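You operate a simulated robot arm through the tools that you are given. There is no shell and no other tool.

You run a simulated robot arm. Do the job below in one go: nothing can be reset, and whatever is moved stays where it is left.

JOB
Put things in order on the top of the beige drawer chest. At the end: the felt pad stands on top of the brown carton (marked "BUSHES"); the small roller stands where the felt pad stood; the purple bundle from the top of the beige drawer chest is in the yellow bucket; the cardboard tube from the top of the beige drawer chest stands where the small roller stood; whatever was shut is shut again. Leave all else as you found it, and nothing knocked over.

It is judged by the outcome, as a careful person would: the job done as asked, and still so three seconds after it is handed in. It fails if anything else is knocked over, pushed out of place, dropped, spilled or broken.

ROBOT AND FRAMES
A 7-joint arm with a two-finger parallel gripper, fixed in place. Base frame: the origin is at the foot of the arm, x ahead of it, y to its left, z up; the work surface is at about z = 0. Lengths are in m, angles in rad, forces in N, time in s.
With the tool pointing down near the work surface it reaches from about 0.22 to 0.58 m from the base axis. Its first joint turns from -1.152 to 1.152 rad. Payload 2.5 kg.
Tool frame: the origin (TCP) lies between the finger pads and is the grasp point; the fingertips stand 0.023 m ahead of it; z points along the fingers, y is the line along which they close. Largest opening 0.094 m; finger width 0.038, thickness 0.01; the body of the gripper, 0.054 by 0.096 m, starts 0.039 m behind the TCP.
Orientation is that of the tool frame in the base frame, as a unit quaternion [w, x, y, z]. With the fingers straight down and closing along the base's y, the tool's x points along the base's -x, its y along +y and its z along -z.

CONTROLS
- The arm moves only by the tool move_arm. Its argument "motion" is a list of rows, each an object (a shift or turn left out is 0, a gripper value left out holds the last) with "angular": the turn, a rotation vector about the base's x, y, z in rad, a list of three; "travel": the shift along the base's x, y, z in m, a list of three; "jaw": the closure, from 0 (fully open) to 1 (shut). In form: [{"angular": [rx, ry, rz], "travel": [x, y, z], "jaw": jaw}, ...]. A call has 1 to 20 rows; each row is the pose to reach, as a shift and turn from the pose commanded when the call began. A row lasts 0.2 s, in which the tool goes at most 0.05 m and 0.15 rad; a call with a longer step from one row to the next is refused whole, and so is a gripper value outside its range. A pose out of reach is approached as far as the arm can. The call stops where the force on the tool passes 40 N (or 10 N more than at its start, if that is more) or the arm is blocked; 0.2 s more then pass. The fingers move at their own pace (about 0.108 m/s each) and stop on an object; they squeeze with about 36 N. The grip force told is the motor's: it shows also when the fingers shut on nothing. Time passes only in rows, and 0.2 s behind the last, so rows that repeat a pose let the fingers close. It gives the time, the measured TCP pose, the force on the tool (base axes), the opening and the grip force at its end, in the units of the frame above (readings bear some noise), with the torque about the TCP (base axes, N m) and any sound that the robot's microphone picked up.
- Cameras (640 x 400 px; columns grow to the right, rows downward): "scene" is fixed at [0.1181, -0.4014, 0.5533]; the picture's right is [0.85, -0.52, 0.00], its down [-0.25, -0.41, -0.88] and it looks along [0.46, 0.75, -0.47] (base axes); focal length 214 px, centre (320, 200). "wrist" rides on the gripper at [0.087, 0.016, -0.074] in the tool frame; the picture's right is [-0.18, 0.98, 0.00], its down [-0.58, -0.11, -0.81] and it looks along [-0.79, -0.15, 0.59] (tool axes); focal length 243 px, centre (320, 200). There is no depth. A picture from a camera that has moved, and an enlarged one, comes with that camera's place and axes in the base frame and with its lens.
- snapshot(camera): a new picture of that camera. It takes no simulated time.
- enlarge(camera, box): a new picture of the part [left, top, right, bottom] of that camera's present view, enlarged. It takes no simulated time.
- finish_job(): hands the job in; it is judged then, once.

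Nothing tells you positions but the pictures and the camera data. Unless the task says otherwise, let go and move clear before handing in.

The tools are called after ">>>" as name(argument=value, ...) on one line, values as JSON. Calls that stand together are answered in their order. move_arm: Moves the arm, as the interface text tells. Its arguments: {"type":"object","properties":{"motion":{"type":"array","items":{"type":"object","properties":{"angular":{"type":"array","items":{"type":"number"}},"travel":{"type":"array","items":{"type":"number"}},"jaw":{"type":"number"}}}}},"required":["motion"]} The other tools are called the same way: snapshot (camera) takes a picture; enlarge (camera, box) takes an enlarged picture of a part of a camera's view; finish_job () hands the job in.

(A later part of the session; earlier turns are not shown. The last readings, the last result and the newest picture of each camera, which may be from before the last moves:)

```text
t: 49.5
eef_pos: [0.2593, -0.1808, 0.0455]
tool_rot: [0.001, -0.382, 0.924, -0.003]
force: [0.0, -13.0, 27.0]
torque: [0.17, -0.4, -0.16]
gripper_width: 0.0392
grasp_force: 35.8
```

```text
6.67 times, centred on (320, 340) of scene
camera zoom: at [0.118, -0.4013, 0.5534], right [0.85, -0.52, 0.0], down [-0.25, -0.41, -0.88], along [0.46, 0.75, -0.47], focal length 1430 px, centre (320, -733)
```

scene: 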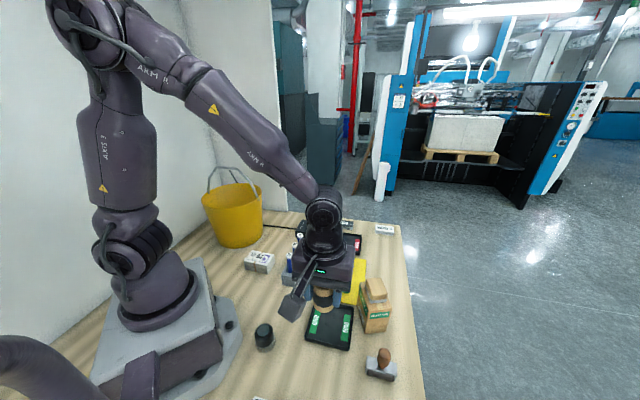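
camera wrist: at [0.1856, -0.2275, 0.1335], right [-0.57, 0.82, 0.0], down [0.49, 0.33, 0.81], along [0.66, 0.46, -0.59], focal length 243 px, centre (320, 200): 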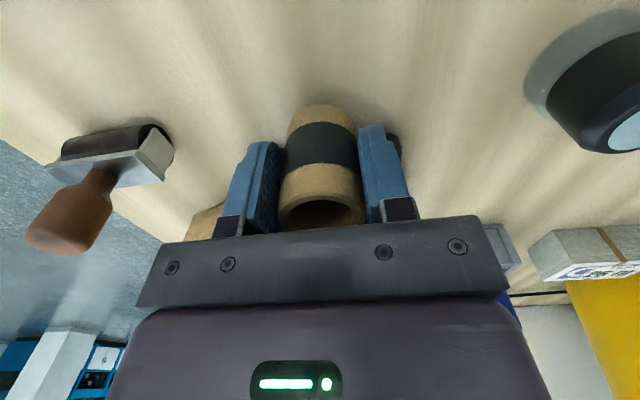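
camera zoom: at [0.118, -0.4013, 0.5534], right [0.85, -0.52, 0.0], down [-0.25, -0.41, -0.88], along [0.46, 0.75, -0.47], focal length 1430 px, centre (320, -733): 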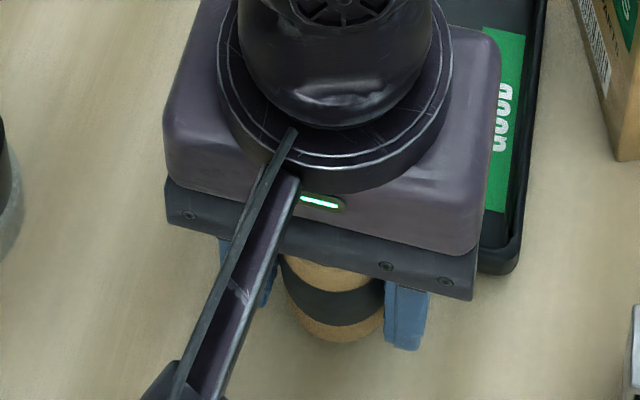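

There's an unexpected 27 N push a few millimetres before I expected the surface. I'll back up and see what the tube or fingers are touching.

>>> move_arm(motion=[{"travel": [0, 0, 0.006], "jaw": 1}, {"travel": [0, 0, 0.012], "jaw": 1}, {"travel": [0, 0, 0.012], "jaw": 1}])

>>> enlarge(camera="scene", box=[290, 300, 370, 380])

>>> enlarge(camera="wrist", box=[200, 20, 440, 230])

>>> snapshot(camera="scene")

```text
t: 50.3
eef_pos: [0.2568, -0.1781, 0.0561]
tool_rot: [-0.001, -0.384, 0.923, 0.002]
force: [0.0, 0.8, -1.6]
torque: [0.0, -0.03, -0.01]
gripper_width: 0.0392
grasp_force: 35.8
```

```text
5.00 times, centred on (330, 340) of scene
camera zoom: at [0.1181, -0.4014, 0.5533], right [0.85, -0.52, 0.0], down [-0.25, -0.41, -0.88], along [0.46, 0.75, -0.47], focal length 1072 px, centre (270, -500)
```

zoom: 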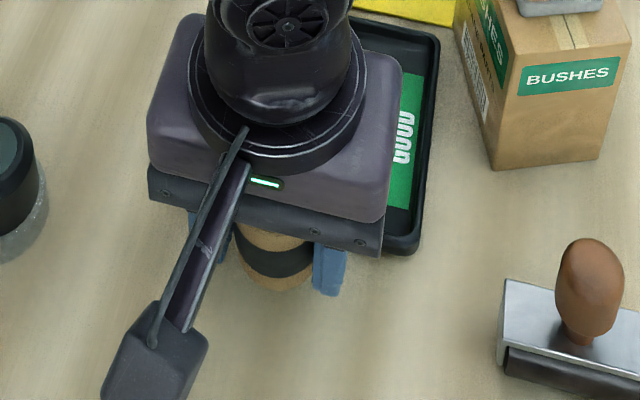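

```text
1.90 times, centred on (320, 125) of wrist
camera zoom: at [0.1846, -0.2293, 0.1317], right [-0.57, 0.82, 0.0], down [0.49, 0.33, 0.81], along [0.66, 0.46, -0.59], focal length 462 px, centre (320, 343)
```

zoom: 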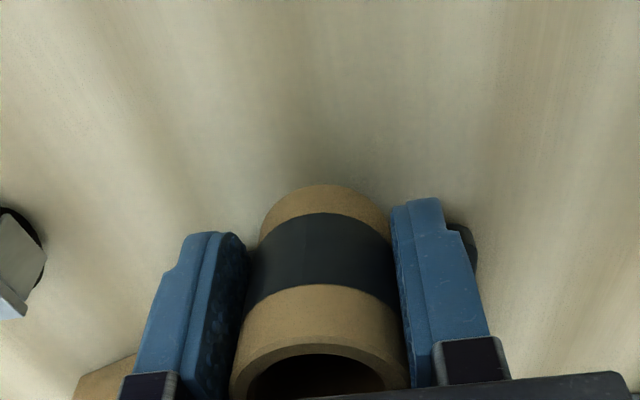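

```text
taken
```

scene: 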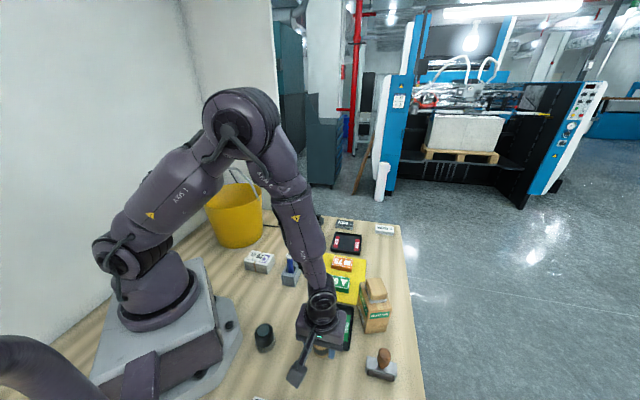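

The tube's front edge caught the tray's rim and the tube pivoted about 14° in the grip; the tray itself hasn't moved. I'll lift, back away from the tray into clear space, and use the flat surface to square the tube up again.

>>> move_arm(motion=[{"travel": [0, 0, 0.02], "jaw": 1}, {"travel": [-0.006, -0.006, 0.02], "jaw": 1}, {"travel": [-0.0125, -0.0125, 0.02], "jaw": 1}, {"travel": [-0.0125, -0.0125, 0.005], "jaw": 1}, {"travel": [-0.0125, -0.0125, -0.008], "jaw": 1}, {"travel": [-0.0125, -0.0125, -0.008], "jaw": 1}])

>>> enlarge(camera="scene", box=[290, 300, 370, 380])

>>> enlarge(camera="wrist", box=[200, 20, 440, 230])

```text
t: 51.7
eef_pos: [0.2471, -0.1906, 0.0494]
tool_rot: [0.0, -0.385, 0.923, 0.001]
force: [-0.4, -0.5, 0.7]
torque: [0.01, -0.02, 0.0]
gripper_width: 0.0392
grasp_force: 36.3
```

```text
5.00 times, centred on (330, 340) of scene
camera zoom: at [0.1181, -0.4014, 0.5533], right [0.85, -0.52, 0.0], down [-0.25, -0.41, -0.88], along [0.46, 0.75, -0.47], focal length 1072 px, centre (270, -500)
```

zoom: 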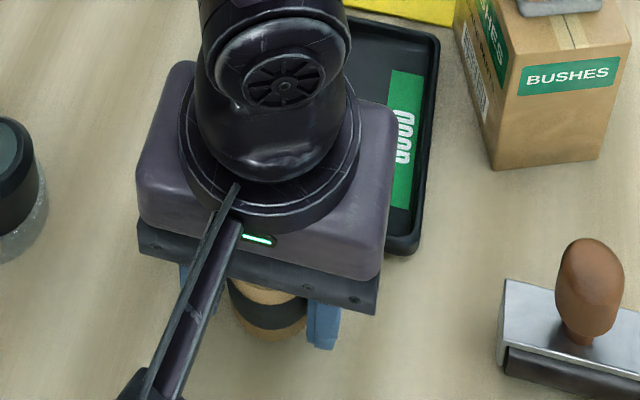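

```text
1.90 times, centred on (320, 125) of wrist
camera zoom: at [0.1739, -0.2412, 0.1235], right [-0.57, 0.82, 0.0], down [0.49, 0.33, 0.81], along [0.66, 0.46, -0.59], focal length 462 px, centre (320, 343)
```

zoom: 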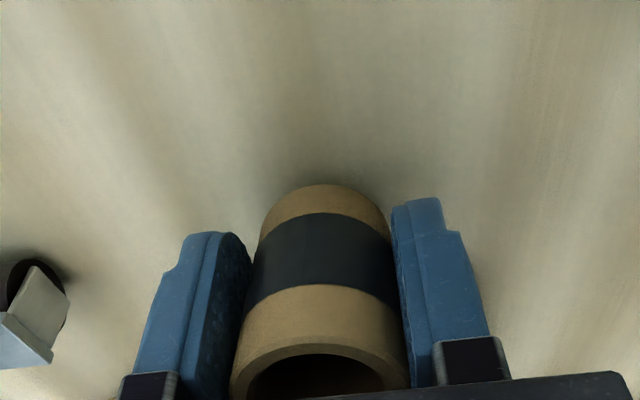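

There's no contact yet and the tray is well clear. I'll press down gently in small steps so the table rotates the tube upright.

>>> move_arm(motion=[{"travel": [0, 0, -0.002], "jaw": 1}, {"travel": [0, 0, -0.004], "jaw": 1}, {"travel": [0, 0, -0.004], "jaw": 1}])

>>> enlarge(camera="wrist", box=[200, 20, 440, 230])

```text
t: 52.5
eef_pos: [0.2474, -0.1915, 0.0446]
tool_rot: [0.0, -0.383, 0.924, 0.0]
force: [-0.5, -0.1, -0.6]
torque: [0.0, 0.0, 0.03]
gripper_width: 0.0392
grasp_force: 36.6
```

```text
1.90 times, centred on (320, 125) of wrist
camera zoom: at [0.174, -0.2418, 0.1191], right [-0.57, 0.82, 0.0], down [0.49, 0.33, 0.81], along [0.66, 0.46, -0.59], focal length 462 px, centre (320, 343)
```

zoom: 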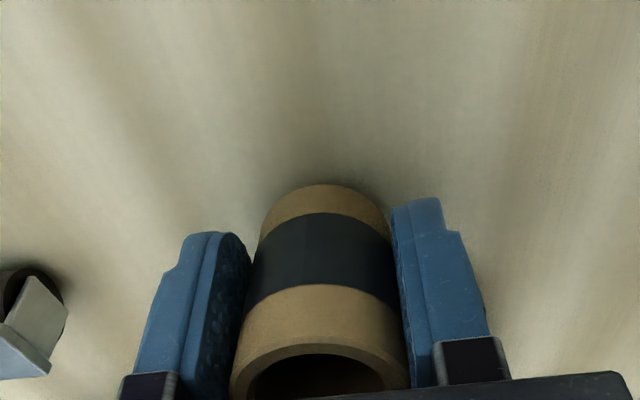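

>>> move_arm(motion=[{"travel": [0, 0, -0.001], "jaw": 1}, {"travel": [0, 0, -0.002], "jaw": 1}, {"travel": [0, 0, -0.002], "jaw": 1}])

>>> enlarge(camera="wrist", box=[200, 20, 440, 230])

```text
t: 53.3
eef_pos: [0.2441, -0.1919, 0.0405]
tool_rot: [-0.001, -0.383, 0.924, 0.001]
force: [-0.8, 0.5, -0.6]
torque: [0.01, 0.0, 0.0]
gripper_width: 0.0391
grasp_force: 35.5
```

```text
1.90 times, centred on (320, 125) of wrist
camera zoom: at [0.1732, -0.242, 0.117], right [-0.57, 0.82, 0.0], down [0.49, 0.33, 0.81], along [0.66, 0.46, -0.59], focal length 462 px, centre (320, 343)
```

zoom: 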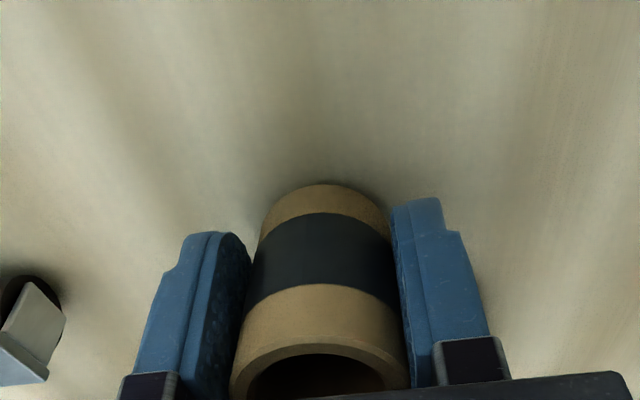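

Still no contact at z ≈ 0.041, so the tube also slid up a few millimetres in the grip. I'll keep lowering in small steps.

>>> move_arm(motion=[{"travel": [0, 0, -0.001], "jaw": 1}, {"travel": [0, 0, -0.002], "jaw": 1}, {"travel": [0, 0, -0.003], "jaw": 1}, {"travel": [0, 0, -0.003], "jaw": 1}])

>>> enlarge(camera="wrist", box=[200, 20, 440, 230])

```text
t: 54.3
eef_pos: [0.246, -0.1914, 0.0385]
tool_rot: [0.0, -0.384, 0.923, 0.001]
force: [-0.5, 0.5, -0.2]
torque: [0.0, -0.04, 0.01]
gripper_width: 0.0394
grasp_force: 36.2
```

```text
1.90 times, centred on (320, 125) of wrist
camera zoom: at [0.1731, -0.242, 0.1138], right [-0.57, 0.82, 0.0], down [0.49, 0.33, 0.81], along [0.66, 0.46, -0.59], focal length 462 px, centre (320, 343)
```

zoom: 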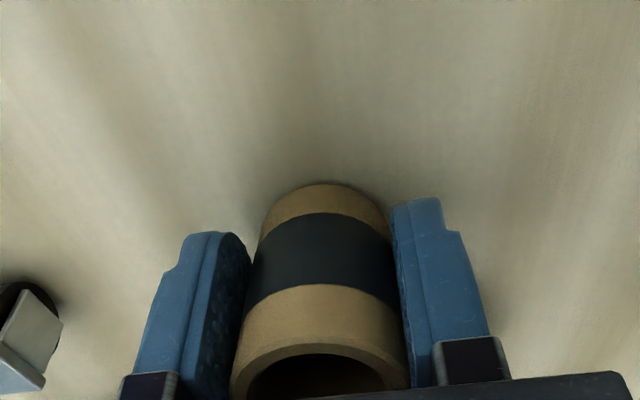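

>>> move_arm(motion=[{"travel": [0, 0, -0.001], "jaw": 1}, {"travel": [0, 0, -0.002], "jaw": 1}, {"travel": [0, 0, -0.002], "jaw": 1}])

>>> enlarge(camera="wrist", box=[200, 20, 440, 230])

>>> enlarge(camera="scene", box=[290, 310, 350, 370])

```text
t: 55.1
eef_pos: [0.2445, -0.1934, 0.0369]
tool_rot: [-0.001, -0.382, 0.924, 0.002]
force: [0.2, 0.2, -0.4]
torque: [0.01, -0.03, 0.0]
gripper_width: 0.0391
grasp_force: 35.8
```

```text
1.90 times, centred on (320, 125) of wrist
camera zoom: at [0.1727, -0.2428, 0.1121], right [-0.57, 0.82, 0.0], down [0.49, 0.33, 0.81], along [0.66, 0.46, -0.59], focal length 462 px, centre (320, 343)
```

zoom: 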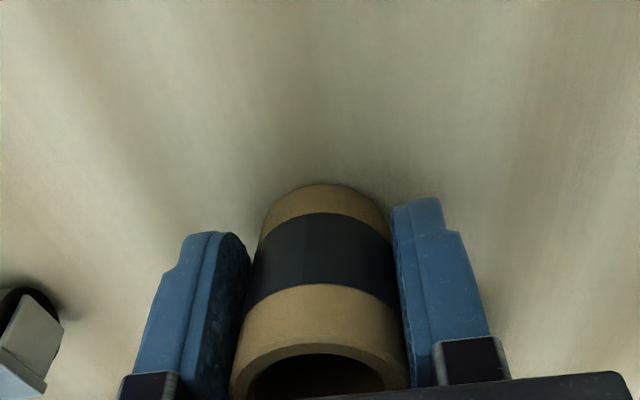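

```text
6.67 times, centred on (320, 340) of scene
camera zoom: at [0.1181, -0.4014, 0.5533], right [0.85, -0.52, 0.0], down [-0.25, -0.41, -0.88], along [0.46, 0.75, -0.47], focal length 1430 px, centre (320, -733)
```

zoom: 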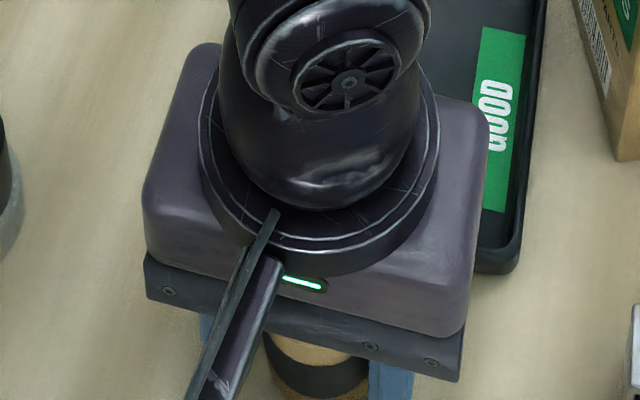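

>>> move_arm(motion=[{"travel": [0, 0, -0.001], "jaw": 1}, {"travel": [0, 0, -0.0015], "jaw": 1}, {"travel": [0, 0, -0.0015], "jaw": 1}])

>>> enlarge(camera="wrist", box=[200, 20, 440, 230])

```text
t: 55.9
eef_pos: [0.2456, -0.193, 0.0354]
tool_rot: [-0.001, -0.383, 0.924, 0.0]
force: [-4.6, -1.2, 15.7]
torque: [-0.2, 0.3, -0.02]
gripper_width: 0.0392
grasp_force: 35.9
```

```text
1.90 times, centred on (320, 125) of wrist
camera zoom: at [0.1732, -0.2425, 0.1113], right [-0.57, 0.82, 0.0], down [0.49, 0.33, 0.81], along [0.66, 0.46, -0.59], focal length 462 px, centre (320, 343)
```

zoom: 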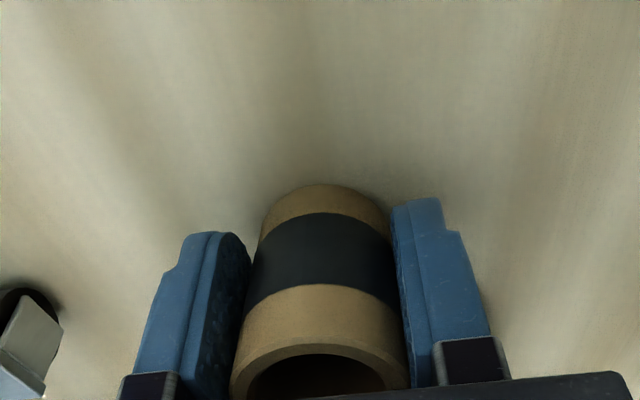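

The near edge has touched, as expected. I'll press slightly further to rotate the tube flush; the force limit protects it.

>>> move_arm(motion=[{"travel": [0, 0, -0.0007], "jaw": 1}, {"travel": [0, 0, -0.0014], "jaw": 1}, {"travel": [0, 0, -0.002], "jaw": 1}, {"travel": [0, 0, -0.002], "jaw": 1}])

>>> enlarge(camera="wrist", box=[200, 20, 440, 230])

```text
t: 56.9
eef_pos: [0.2478, -0.1934, 0.0336]
tool_rot: [0.001, -0.385, 0.923, -0.001]
force: [3.6, 4.9, 26.1]
torque: [-0.02, 0.16, 0.01]
gripper_width: 0.0392
grasp_force: 35.3
```

```text
1.90 times, centred on (320, 125) of wrist
camera zoom: at [0.1739, -0.2424, 0.1084], right [-0.57, 0.82, 0.0], down [0.49, 0.34, 0.81], along [0.67, 0.46, -0.59], focal length 462 px, centre (320, 343)
```

zoom: 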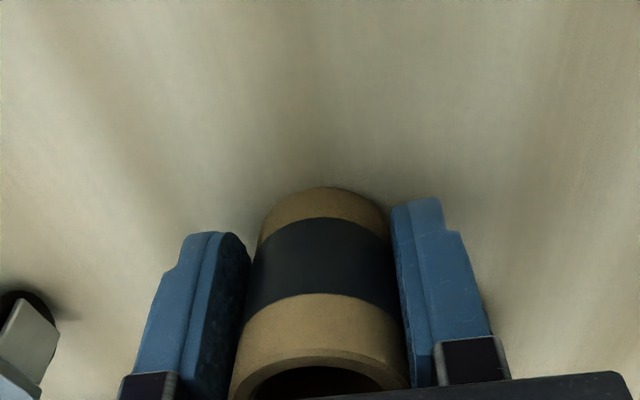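

The tube is nearly upright with its near edge on the surface, and it will rock flat once released. I'll ease off, let go here in clear space, then regrip it properly.

>>> move_arm(motion=[{"travel": [0, 0, 0.001], "jaw": 1}, {"travel": [0, 0, 0.0015], "jaw": 0.85}, {"travel": [0, 0, 0.0015], "jaw": 0.7}, {"travel": [0, 0, 0.0015], "jaw": 0.55}, {"travel": [0, 0, 0.0015], "jaw": 0.4}, {"travel": [0, 0, 0.0015], "jaw": 0.35}, {"travel": [0, 0, 0.0015], "jaw": 0.35}])

>>> enlarge(camera="wrist", box=[200, 20, 440, 230])

>>> enlarge(camera="scene", box=[270, 300, 370, 390])

```text
t: 58.5
eef_pos: [0.2454, -0.1926, 0.0347]
tool_rot: [-0.001, -0.384, 0.923, 0.001]
force: [-0.1, -0.3, 0.3]
torque: [-0.02, 0.01, -0.03]
gripper_width: 0.0613
grasp_force: 0.1
```

```text
1.90 times, centred on (320, 125) of wrist
camera zoom: at [0.1722, -0.2422, 0.1098], right [-0.57, 0.82, 0.0], down [0.49, 0.33, 0.81], along [0.66, 0.46, -0.59], focal length 462 px, centre (320, 343)
```

zoom: 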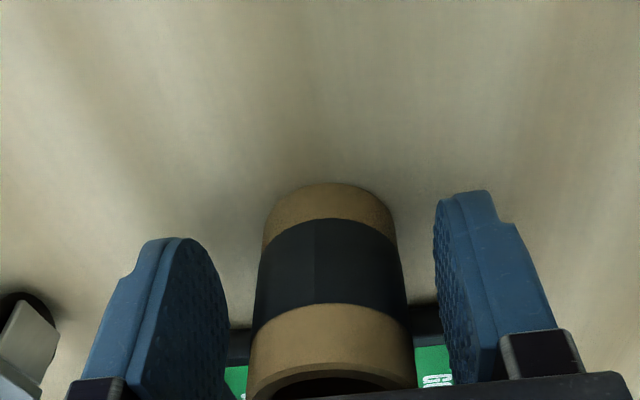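

```text
4.44 times, centred on (320, 345) of scene
camera zoom: at [0.1181, -0.4014, 0.5533], right [0.85, -0.52, 0.0], down [-0.25, -0.41, -0.88], along [0.46, 0.75, -0.47], focal length 953 px, centre (320, -444)
```

zoom: 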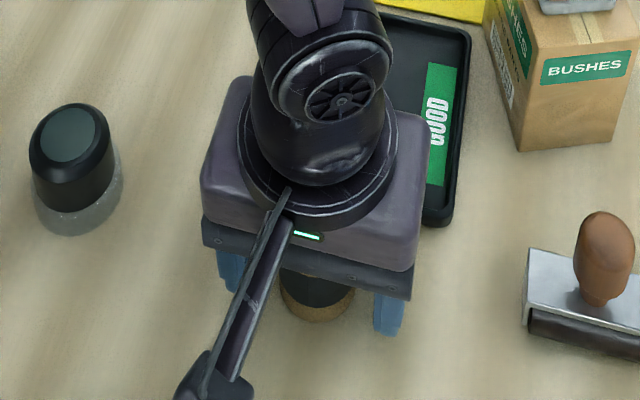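

The tube stands upright on its own. I'll rise and measure it, the tray edge and the roller's old spot from above.

>>> move_arm(motion=[{"travel": [0, 0, 0.03], "jaw": 0.35}, {"travel": [0, 0, 0.07], "jaw": 0.35}, {"travel": [0, 0, 0.11], "jaw": 0.35}, {"travel": [0, 0, 0.15], "jaw": 0.35}, {"travel": [0, 0, 0.15], "jaw": 0.35}])

>>> enlarge(camera="wrist", box=[220, 0, 420, 125])

>>> enlarge(camera="scene", box=[285, 300, 365, 380])

>>> snapshot(camera="wrist")

```text
t: 59.7
eef_pos: [0.2429, -0.1928, 0.1847]
tool_rot: [0.0, -0.383, 0.924, 0.001]
force: [0.2, 1.0, 0.9]
torque: [0.02, 0.0, 0.0]
gripper_width: 0.0609
grasp_force: 0.0
```

```text
3.20 times, centred on (320, 62) of wrist
camera zoom: at [0.1704, -0.2424, 0.2599], right [-0.57, 0.82, 0.0], down [0.49, 0.33, 0.81], along [0.66, 0.46, -0.59], focal length 776 px, centre (320, 640)
```

zoom: 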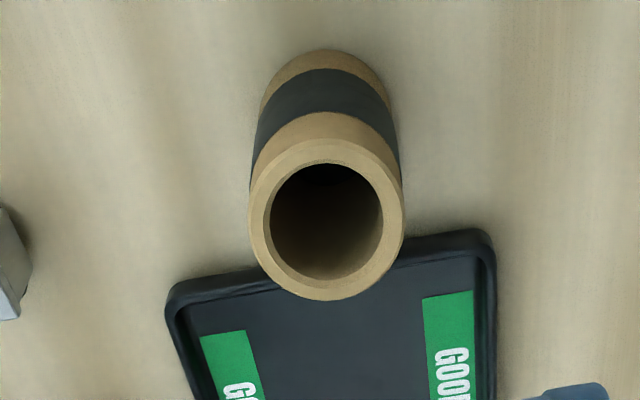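

```text
5.00 times, centred on (325, 340) of scene
camera zoom: at [0.1181, -0.4014, 0.5533], right [0.85, -0.52, 0.0], down [-0.25, -0.41, -0.88], along [0.46, 0.75, -0.47], focal length 1072 px, centre (295, -500)
```

zoom: 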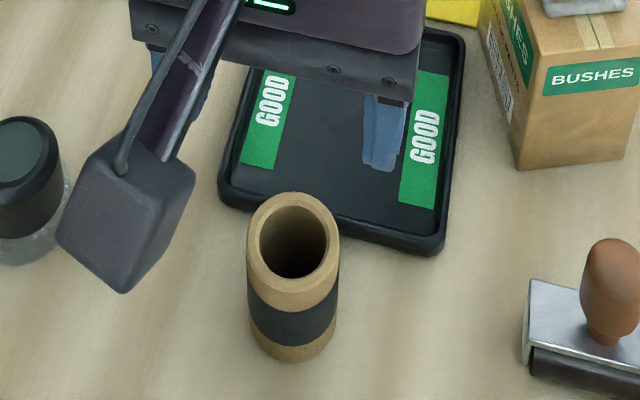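

```text
taken
camera wrist: at [0.1704, -0.2424, 0.2599], right [-0.57, 0.82, 0.0], down [0.49, 0.33, 0.81], along [0.66, 0.46, -0.59], focal length 243 px, centre (320, 200)
```

wrist: 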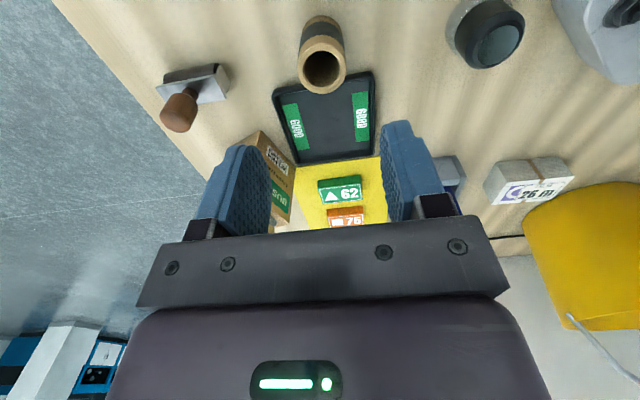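

The tube stands upright about 11 mm short of the roller's exact spot, and the tray is untouched. I'll regrip it centred and set it about 7–8 mm forward, leaving some 6 mm to the tray rim.

>>> move_arm(motion=[{"travel": [0.0065, 0.006, -0.02], "jaw": 0.3}, {"travel": [0.0065, 0.006, -0.05], "jaw": 0.3}, {"travel": [0.0065, 0.006, -0.085], "jaw": 0.3}, {"travel": [0.0065, 0.006, -0.085], "jaw": 0.3}])

>>> enlarge(camera="wrist", box=[200, 20, 440, 230])

```text
t: 60.7
eef_pos: [0.2539, -0.1894, 0.097]
tool_rot: [0.001, -0.383, 0.924, 0.0]
force: [-0.3, 0.1, 0.4]
torque: [0.0, 0.02, 0.01]
gripper_width: 0.0657
grasp_force: 0.1
```

```text
1.90 times, centred on (320, 125) of wrist
camera zoom: at [0.1804, -0.2385, 0.1723], right [-0.57, 0.82, 0.0], down [0.49, 0.33, 0.81], along [0.66, 0.46, -0.59], focal length 462 px, centre (320, 343)
```

zoom: 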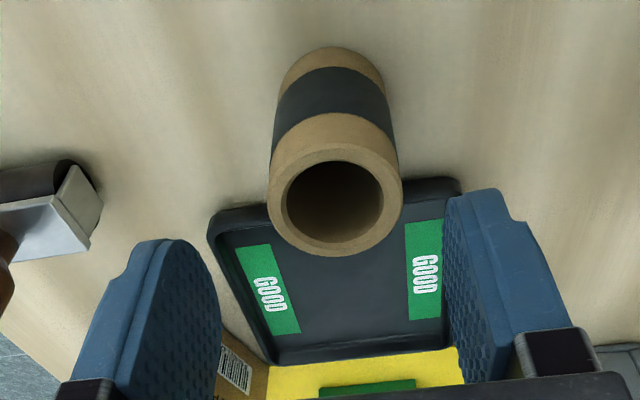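

The tube is about 4–5 mm off to one side of the jaw centre. I'll correct at this height before descending.

>>> move_arm(motion=[{"travel": [-0.005, 0.0016, 0], "jaw": 0.3}, {"travel": [-0.005, 0.0016, -0.01], "jaw": 0.3}, {"travel": [-0.005, 0.0016, -0.01], "jaw": 0.3}])

>>> enlarge(camera="wrist", box=[200, 20, 440, 230])

```text
t: 61.5
eef_pos: [0.2473, -0.1864, 0.0883]
tool_rot: [0.0, -0.383, 0.924, 0.0]
force: [0.7, 0.1, 0.0]
torque: [0.01, 0.02, -0.02]
gripper_width: 0.0659
grasp_force: 0.1
```

```text
1.90 times, centred on (320, 125) of wrist
camera zoom: at [0.1745, -0.2354, 0.1636], right [-0.57, 0.82, 0.0], down [0.49, 0.33, 0.81], along [0.66, 0.46, -0.59], focal length 462 px, centre (320, 343)
```

zoom: 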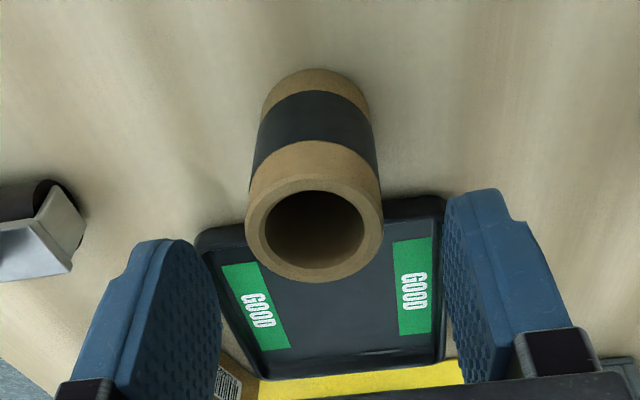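

It's now within 2 mm of centre. I'll descend around the tube and close the jaws.

>>> move_arm(motion=[{"travel": [0.0008, -0.001, -0.015], "jaw": 0.3}, {"travel": [0.0008, -0.001, -0.035], "jaw": 0.3}, {"travel": [0.0008, -0.001, -0.053], "jaw": 0.3}, {"travel": [0.0008, -0.001, -0.053], "jaw": 0.3}])

>>> enlarge(camera="wrist", box=[200, 20, 440, 230])

```text
t: 62.5
eef_pos: [0.249, -0.1857, 0.0354]
tool_rot: [0.0, -0.384, 0.923, 0.0]
force: [0.8, -0.7, -0.6]
torque: [0.0, 0.01, 0.0]
gripper_width: 0.0657
grasp_force: 0.0
```

```text
1.90 times, centred on (320, 125) of wrist
camera zoom: at [0.1752, -0.2354, 0.1101], right [-0.57, 0.82, 0.0], down [0.49, 0.33, 0.81], along [0.66, 0.46, -0.59], focal length 462 px, centre (320, 343)
```

zoom: 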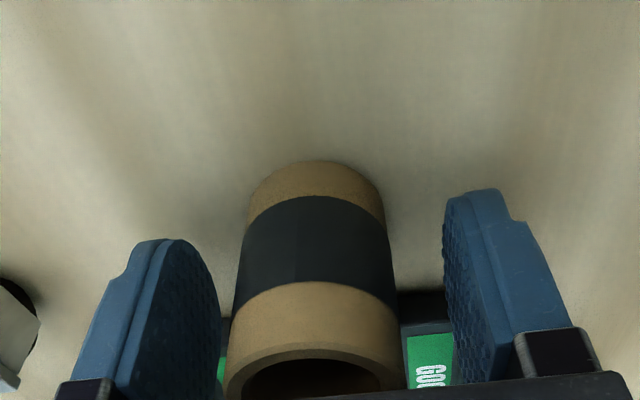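

>>> move_arm(motion=[{"travel": [0.0007, -0.0007, 0], "jaw": 0.45}, {"travel": [0.0007, -0.0007, 0], "jaw": 0.55}, {"travel": [0.0007, -0.0007, 0], "jaw": 0.75}, {"travel": [0.0007, -0.0007, 0], "jaw": 1}, {"travel": [0.0007, -0.0007, 0], "jaw": 1}, {"travel": [0.0007, -0.0007, 0], "jaw": 1}])

>>> enlarge(camera="wrist", box=[200, 20, 440, 230])

```text
t: 63.9
eef_pos: [0.2501, -0.1863, 0.0368]
tool_rot: [0.0, -0.384, 0.923, 0.001]
force: [0.1, 0.0, -0.2]
torque: [0.01, 0.0, -0.03]
gripper_width: 0.039
grasp_force: 36.4
```

```text
1.90 times, centred on (320, 125) of wrist
camera zoom: at [0.1765, -0.2363, 0.111], right [-0.57, 0.82, 0.0], down [0.49, 0.33, 0.81], along [0.66, 0.46, -0.59], focal length 462 px, centre (320, 343)
```

zoom: 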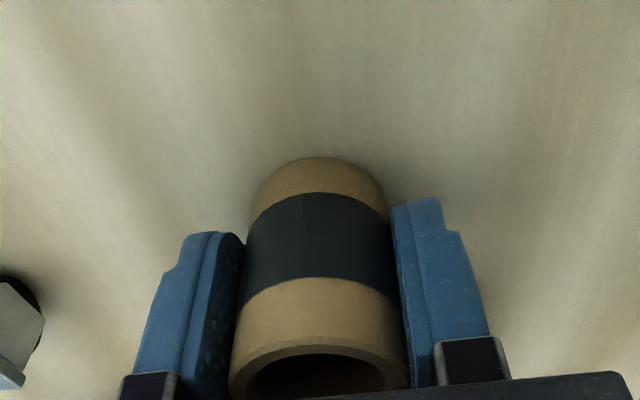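

The tube is gripped upright. I'll lift it 18 mm, move 8.5 mm toward the tray, and lower to just above the surface.

>>> move_arm(motion=[{"travel": [0, 0, 0.006], "jaw": 1}, {"travel": [0, 0, 0.018], "jaw": 1}, {"travel": [0.003, 0.003, 0.018], "jaw": 1}, {"travel": [0.006, 0.006, 0.018], "jaw": 1}, {"travel": [0.006, 0.006, 0.018], "jaw": 1}])

>>> enlarge(camera="wrist", box=[200, 20, 440, 230])

>>> enlarge(camera="scene", box=[285, 300, 365, 380])

```text
t: 65.1
eef_pos: [0.255, -0.1812, 0.0561]
tool_rot: [0.0, -0.384, 0.924, 0.001]
force: [-0.1, 0.0, -0.3]
torque: [0.0, 0.0, 0.02]
gripper_width: 0.0392
grasp_force: 36.5
```

```text
1.90 times, centred on (320, 125) of wrist
camera zoom: at [0.1819, -0.2303, 0.1299], right [-0.57, 0.82, 0.0], down [0.49, 0.33, 0.81], along [0.66, 0.46, -0.59], focal length 462 px, centre (320, 343)
```

zoom: 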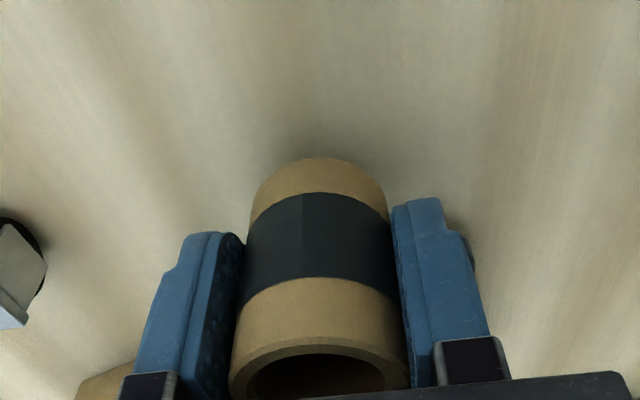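

```text
5.00 times, centred on (325, 340) of scene
camera zoom: at [0.1181, -0.4014, 0.5533], right [0.85, -0.52, 0.0], down [-0.25, -0.41, -0.88], along [0.46, 0.75, -0.47], focal length 1072 px, centre (295, -500)
```

zoom: 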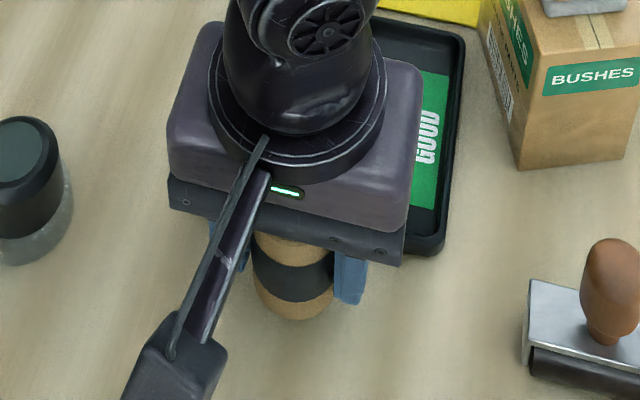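

>>> move_arm(motion=[{"travel": [0, 0, -0.004], "jaw": 1}, {"travel": [0, 0, -0.008], "jaw": 1}, {"travel": [0, 0, -0.012], "jaw": 1}, {"travel": [0, 0, -0.012], "jaw": 1}])

```text
t: 66.1
eef_pos: [0.254, -0.1808, 0.043]
tool_rot: [0.0, -0.383, 0.924, 0.0]
force: [-0.1, -0.3, -0.7]
torque: [-0.01, -0.02, -0.02]
gripper_width: 0.0393
grasp_force: 36.1
```

The tube is now below rim height with no contact, so it has cleared the tray. I'll continue gently to the surface.

>>> move_arm(motion=[{"travel": [0, 0, -0.002], "jaw": 1}, {"travel": [0, 0, -0.004], "jaw": 1}, {"travel": [0, 0, -0.005], "jaw": 1}, {"travel": [0, 0, -0.005], "jaw": 1}])

```text
t: 67.1
eef_pos: [0.2529, -0.1793, 0.0388]
tool_rot: [0.0, -0.384, 0.924, 0.002]
force: [-0.4, -0.8, -1.1]
torque: [0.02, 0.02, 0.02]
gripper_width: 0.0392
grasp_force: 36.2
```

>>> move_arm(motion=[{"travel": [0, 0, -0.001], "jaw": 1}, {"travel": [0, 0, -0.002], "jaw": 1}, {"travel": [0, 0, -0.002], "jaw": 1}])

>>> enlarge(camera="wrist", box=[200, 20, 440, 230])

```text
t: 67.9
eef_pos: [0.2526, -0.179, 0.0349]
tool_rot: [0.0, -0.383, 0.924, 0.001]
force: [0.0, 0.0, -0.1]
torque: [0.02, 0.0, -0.01]
gripper_width: 0.0393
grasp_force: 35.8
```

```text
1.90 times, centred on (320, 125) of wrist
camera zoom: at [0.1811, -0.2299, 0.1111], right [-0.57, 0.82, 0.0], down [0.49, 0.33, 0.81], along [0.66, 0.46, -0.59], focal length 462 px, centre (320, 343)
```

zoom: 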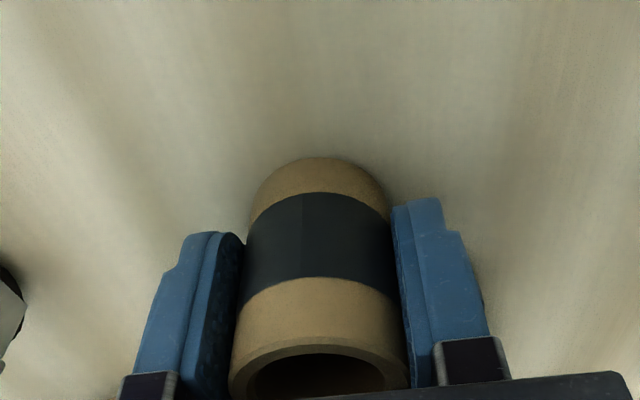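

>>> move_arm(motion=[{"travel": [0, 0, -0.0006], "jaw": 1}, {"travel": [0, 0, -0.0012], "jaw": 1}, {"travel": [0, 0, -0.0012], "jaw": 1}])

```text
t: 68.7
eef_pos: [0.2545, -0.1796, 0.0346]
tool_rot: [-0.001, -0.384, 0.923, 0.0]
force: [-5.6, 5.8, 20.5]
torque: [0.01, 0.07, -0.03]
gripper_width: 0.0389
grasp_force: 36.1
```

The tube is sitting flat on the surface, with almost no torque. I'll ease off, open the jaws, and rise.

>>> move_arm(motion=[{"travel": [0, 0, 0.0008], "jaw": 1}, {"travel": [0, 0, 0.001], "jaw": 0.85}, {"travel": [0, 0, 0.001], "jaw": 0.7}, {"travel": [0, 0, 0.001], "jaw": 0.55}, {"travel": [0, 0, 0.001], "jaw": 0.4}, {"travel": [0, 0, 0.001], "jaw": 0.35}, {"travel": [0, 0, 0.001], "jaw": 0.35}])

>>> enlarge(camera="wrist", box=[200, 20, 440, 230])

```text
t: 70.3
eef_pos: [0.2539, -0.1802, 0.0357]
tool_rot: [-0.001, -0.384, 0.923, 0.001]
force: [0.8, -0.4, 0.6]
torque: [-0.01, 0.0, 0.0]
gripper_width: 0.0611
grasp_force: 0.1
```

```text
1.90 times, centred on (320, 125) of wrist
camera zoom: at [0.1813, -0.2308, 0.1108], right [-0.57, 0.82, 0.0], down [0.49, 0.33, 0.81], along [0.66, 0.46, -0.59], focal length 462 px, centre (320, 343)
```

zoom: 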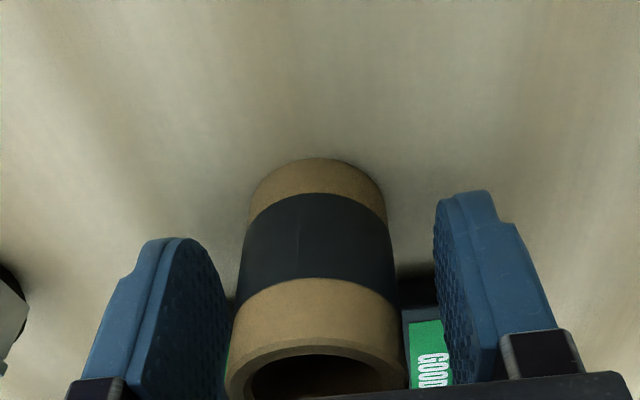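

The tube stands free. I'll rise straight up, move toward the film bundle, and check the scene.

>>> move_arm(motion=[{"travel": [0, 0, 0.03], "jaw": 0.3}, {"travel": [0, 0, 0.07], "jaw": 0.2}, {"travel": [0, 0, 0.11], "jaw": 0.0}, {"travel": [0, 0, 0.15], "jaw": 0.0}, {"travel": [0, 0, 0.19], "jaw": 0.0}, {"travel": [0, 0, 0.23], "jaw": 0.0}, {"travel": [0, 0.04, 0.235], "jaw": 0.0}, {"travel": [0, 0.085, 0.235], "jaw": 0.0}, {"travel": [0, 0.13, 0.235], "jaw": 0.0}, {"travel": [0, 0.175, 0.235], "jaw": 0.0}, {"travel": [0, 0.22, 0.235], "jaw": 0.0}])

>>> snapshot(camera="scene")

>>> enlarge(camera="scene", box=[270, 280, 420, 400])

>>> snapshot(camera="wrist")

```text
t: 72.7
eef_pos: [0.2506, 0.0406, 0.2685]
tool_rot: [-0.001, -0.383, 0.924, 0.001]
force: [-0.6, 0.0, 0.3]
torque: [0.01, 0.0, 0.02]
gripper_width: 0.094
grasp_force: 0.1
```

```text
taken
```

scene: 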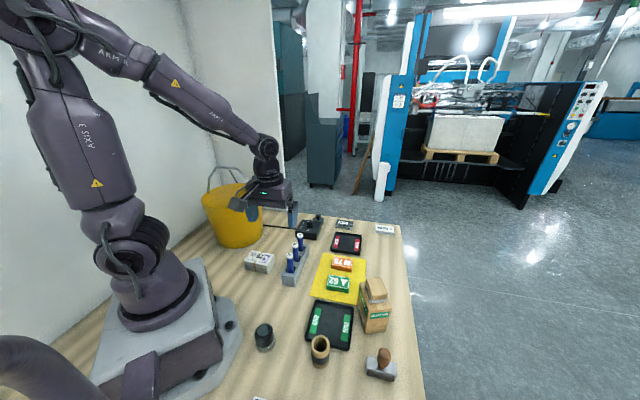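

```text
3.33 times, centred on (345, 340) of scene
camera zoom: at [0.1181, -0.4014, 0.5533], right [0.85, -0.52, 0.0], down [-0.25, -0.41, -0.88], along [0.46, 0.75, -0.47], focal length 715 px, centre (237, -267)
```

zoom: 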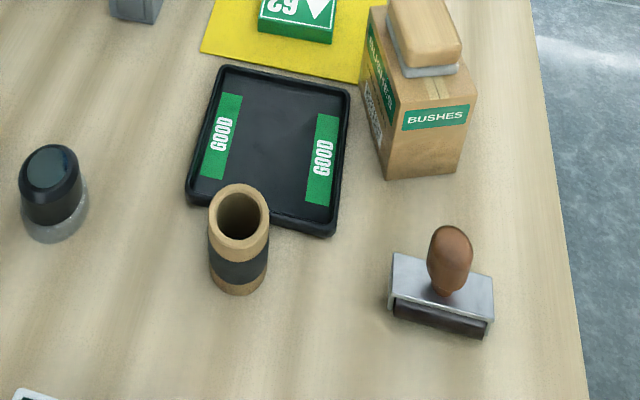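

```text
taken
camera wrist: at [0.1785, -0.009, 0.3439], right [-0.56, 0.83, 0.0], down [0.49, 0.33, 0.81], along [0.66, 0.46, -0.59], focal length 243 px, centre (320, 200)
```

wrist: 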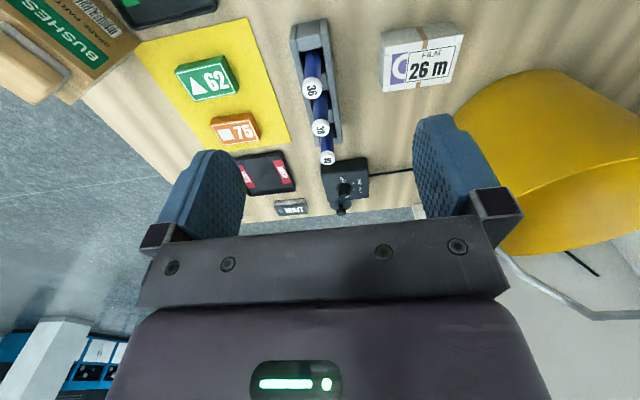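

The tube, roller and pad are all in place, and the tray and carton haven't moved. Next I'll measure the film bundle closely.

>>> enlarge(camera="wrist", box=[340, 0, 500, 110])

>>> enlarge(camera="wrist", box=[440, 50, 640, 330])

>>> enlarge(camera="scene", box=[190, 155, 310, 280])

```text
3.64 times, centred on (420, 55) of wrist
camera zoom: at [0.1785, -0.009, 0.3439], right [-0.56, 0.83, 0.0], down [0.49, 0.33, 0.81], along [0.66, 0.46, -0.59], focal length 882 px, centre (-44, 727)
```

zoom: 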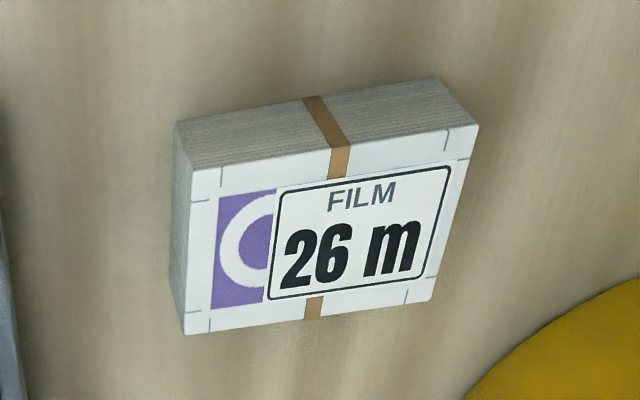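

```text
1.43 times, centred on (540, 190) of wrist
camera zoom: at [0.1785, -0.009, 0.3439], right [-0.56, 0.83, 0.0], down [0.49, 0.33, 0.81], along [0.66, 0.46, -0.59], focal length 347 px, centre (6, 214)
```

zoom: 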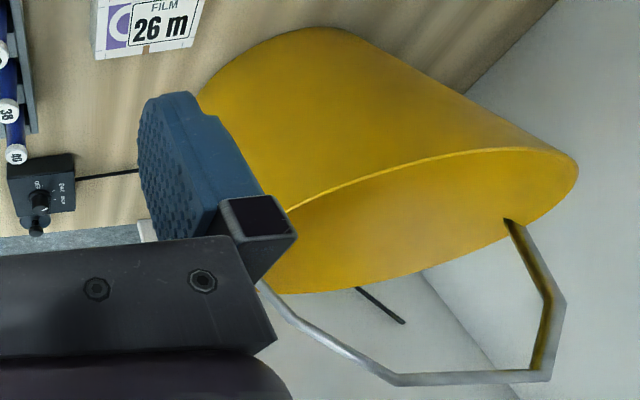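

```text
3.20 times, centred on (250, 218) of scene
camera zoom: at [0.1181, -0.4014, 0.5533], right [0.85, -0.52, 0.0], down [-0.25, -0.41, -0.88], along [0.46, 0.75, -0.47], focal length 686 px, centre (544, 144)
```

zoom: 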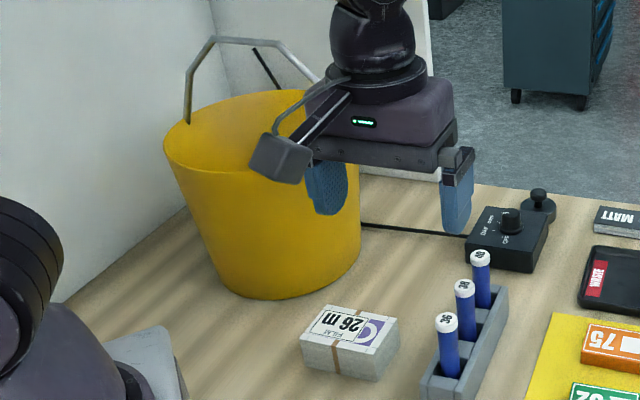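

The bundle is about 0.083 by 0.055 by 0.040 m, centred near (0.226, 0.170), its long side along about 133°. I'll hover over it with the jaws fully open, moving sideways first so I stay clear of the vials.

>>> move_arm(motion=[{"travel": [-0.008, 0.043, 0], "angular": [0, 0, -0.01], "jaw": 0}, {"travel": [-0.016, 0.086, 0], "angular": [0, 0, -0.02], "jaw": 0}, {"travel": [-0.0247, 0.1295, 0], "angular": [0, 0, -0.03], "jaw": 0}, {"travel": [-0.0247, 0.1295, -0.04], "angular": [0, 0, -0.03], "jaw": 0}, {"travel": [-0.0247, 0.1295, -0.08], "angular": [0, 0, -0.03], "jaw": 0}, {"travel": [-0.0247, 0.1295, -0.1], "angular": [0, 0, -0.03], "jaw": 0}, {"travel": [-0.0247, 0.1295, -0.1], "angular": [0, 0, -0.03], "jaw": 0}])

>>> snapshot(camera="wrist")

>>> enlarge(camera="wrist", box=[220, 0, 420, 125])

>>> enlarge(camera="scene", box=[190, 155, 310, 280])

```text
t: 74.3
eef_pos: [0.2293, 0.1673, 0.171]
tool_rot: [-0.001, -0.369, 0.929, 0.001]
force: [0.9, 1.5, 0.3]
torque: [0.0, -0.01, 0.0]
gripper_width: 0.0937
grasp_force: 0.1
```

```text
taken
camera wrist: at [0.1552, 0.1194, 0.2459], right [-0.54, 0.84, 0.0], down [0.5, 0.32, 0.81], along [0.68, 0.44, -0.59], focal length 243 px, centre (320, 200)
```

wrist: 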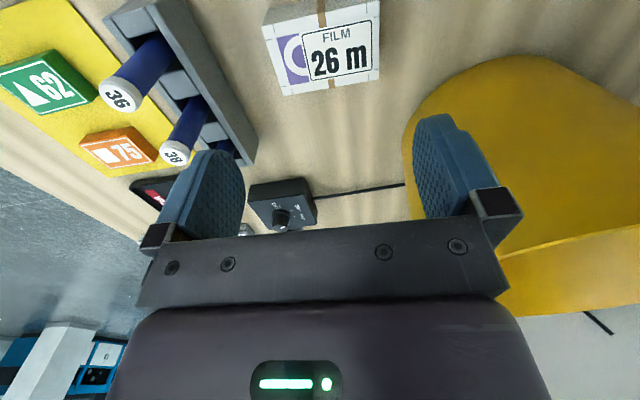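

```text
3.20 times, centred on (320, 62) of wrist
camera zoom: at [0.1552, 0.1194, 0.2459], right [-0.54, 0.84, 0.0], down [0.5, 0.32, 0.81], along [0.68, 0.44, -0.59], focal length 776 px, centre (320, 640)
```

zoom: 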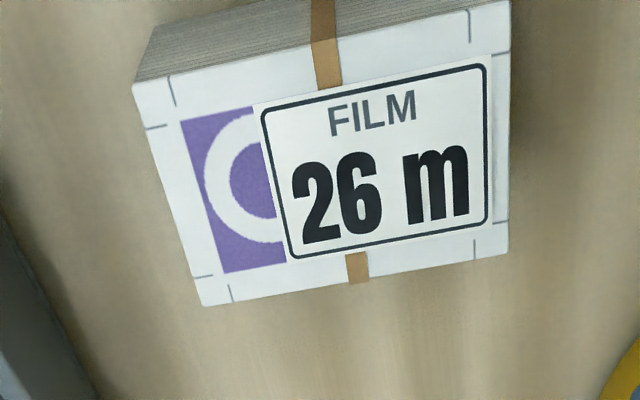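

```text
3.20 times, centred on (250, 218) of scene
camera zoom: at [0.1181, -0.4014, 0.5533], right [0.85, -0.52, 0.0], down [-0.25, -0.41, -0.88], along [0.46, 0.75, -0.47], focal length 686 px, centre (544, 144)
```

zoom: 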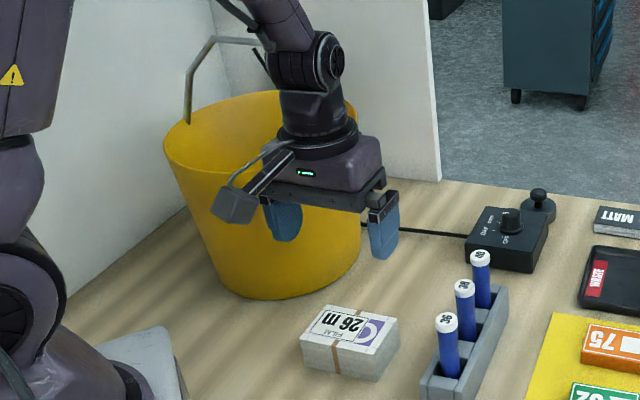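

Yaw matches, and the jaws need to shift 4 mm along the bundle's length. I'll shift and come down to just above the bundle, then check the end margins, since only about 5 mm is free on each side.

>>> move_arm(motion=[{"travel": [-0.0027, 0.0029, 0], "jaw": 0}, {"travel": [-0.0027, 0.0029, -0.03], "jaw": 0}, {"travel": [-0.0027, 0.0029, -0.06], "jaw": 0}, {"travel": [-0.0027, 0.0029, -0.08], "jaw": 0}, {"travel": [-0.0027, 0.0029, -0.08], "jaw": 0}])

>>> snapshot(camera="wrist")

>>> enlarge(camera="wrist", box=[200, 20, 440, 230])

```text
t: 75.5
eef_pos: [0.2257, 0.1727, 0.0946]
tool_rot: [-0.001, -0.369, 0.93, 0.001]
force: [-0.2, -0.2, 0.3]
torque: [-0.01, -0.01, 0.02]
gripper_width: 0.0938
grasp_force: 0.0
```

```text
taken
camera wrist: at [0.1512, 0.1244, 0.1688], right [-0.54, 0.84, 0.0], down [0.5, 0.32, 0.81], along [0.68, 0.44, -0.59], focal length 243 px, centre (320, 200)
```

wrist: 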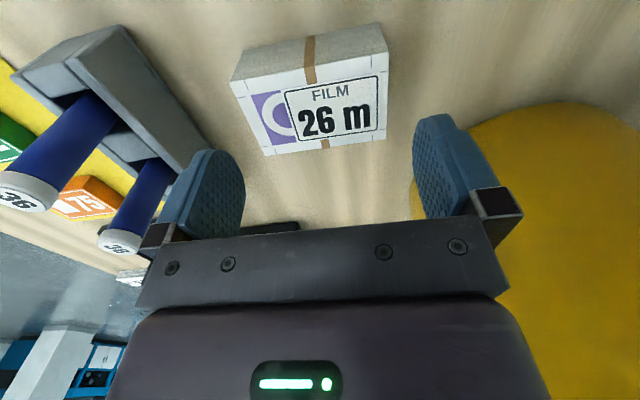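

```text
1.90 times, centred on (320, 125) of wrist
camera zoom: at [0.1512, 0.1244, 0.1688], right [-0.54, 0.84, 0.0], down [0.5, 0.32, 0.81], along [0.68, 0.44, -0.59], focal length 462 px, centre (320, 343)
```

zoom: 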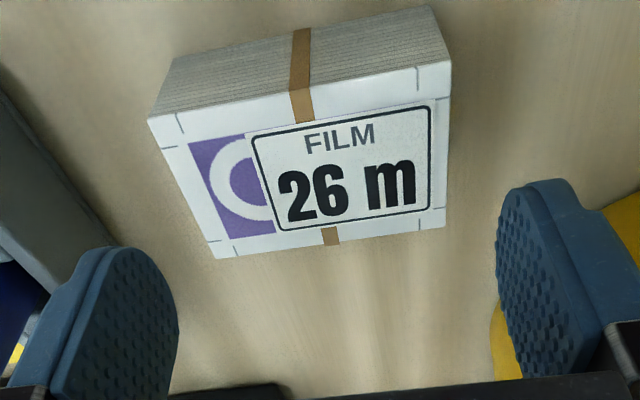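

The bundle is about 3 mm off along the jaw axis. I'll correct that and hold the fingertips just above its top for a last check.

>>> move_arm(motion=[{"travel": [0.0019, -0.002, 0], "jaw": 0}, {"travel": [0.0019, -0.002, -0.012], "jaw": 0}, {"travel": [0.0019, -0.002, -0.022], "jaw": 0}, {"travel": [0.0019, -0.002, -0.022], "jaw": 0}])

>>> snapshot(camera="wrist")

>>> enlarge(camera="wrist", box=[200, 20, 440, 230])

>>> enlarge(camera="scene", box=[220, 210, 300, 280])

```text
t: 76.5
eef_pos: [0.2275, 0.169, 0.0715]
tool_rot: [0.0, -0.37, 0.929, 0.0]
force: [-0.8, -0.9, -0.5]
torque: [-0.01, 0.0, -0.01]
gripper_width: 0.0941
grasp_force: 0.2
```

```text
taken
camera wrist: at [0.1535, 0.1212, 0.1461], right [-0.54, 0.84, 0.0], down [0.5, 0.32, 0.81], along [0.68, 0.44, -0.59], focal length 243 px, centre (320, 200)
```

wrist: 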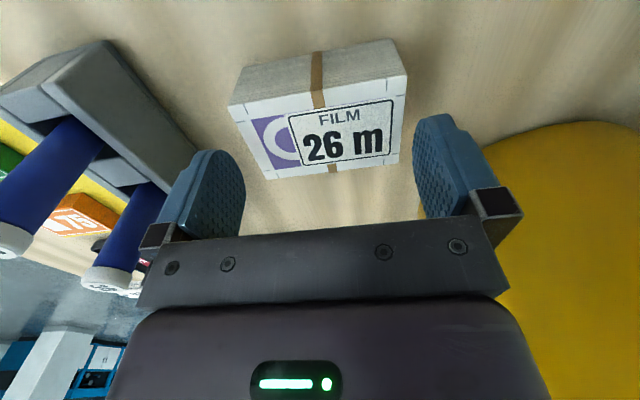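

```text
1.90 times, centred on (320, 125) of wrist
camera zoom: at [0.1535, 0.1212, 0.1461], right [-0.54, 0.84, 0.0], down [0.5, 0.32, 0.81], along [0.68, 0.44, -0.59], focal length 462 px, centre (320, 343)
```

zoom: 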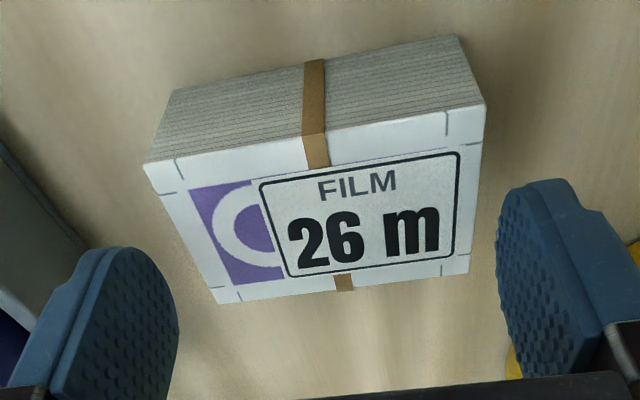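

```text
5.71 times, centred on (260, 245) of scene
camera zoom: at [0.1181, -0.4014, 0.5533], right [0.85, -0.52, 0.0], down [-0.25, -0.41, -0.88], along [0.46, 0.75, -0.47], focal length 1226 px, centre (663, -57)
```

zoom: 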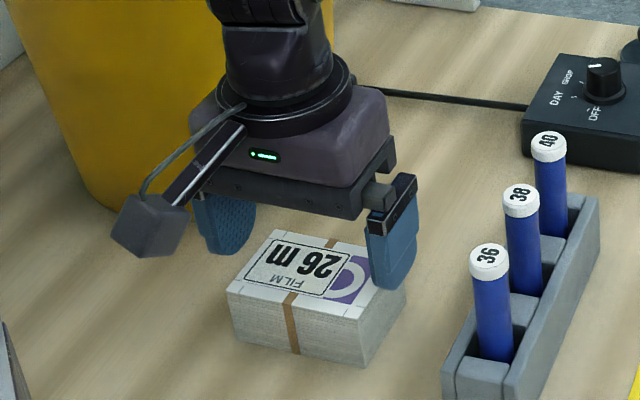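

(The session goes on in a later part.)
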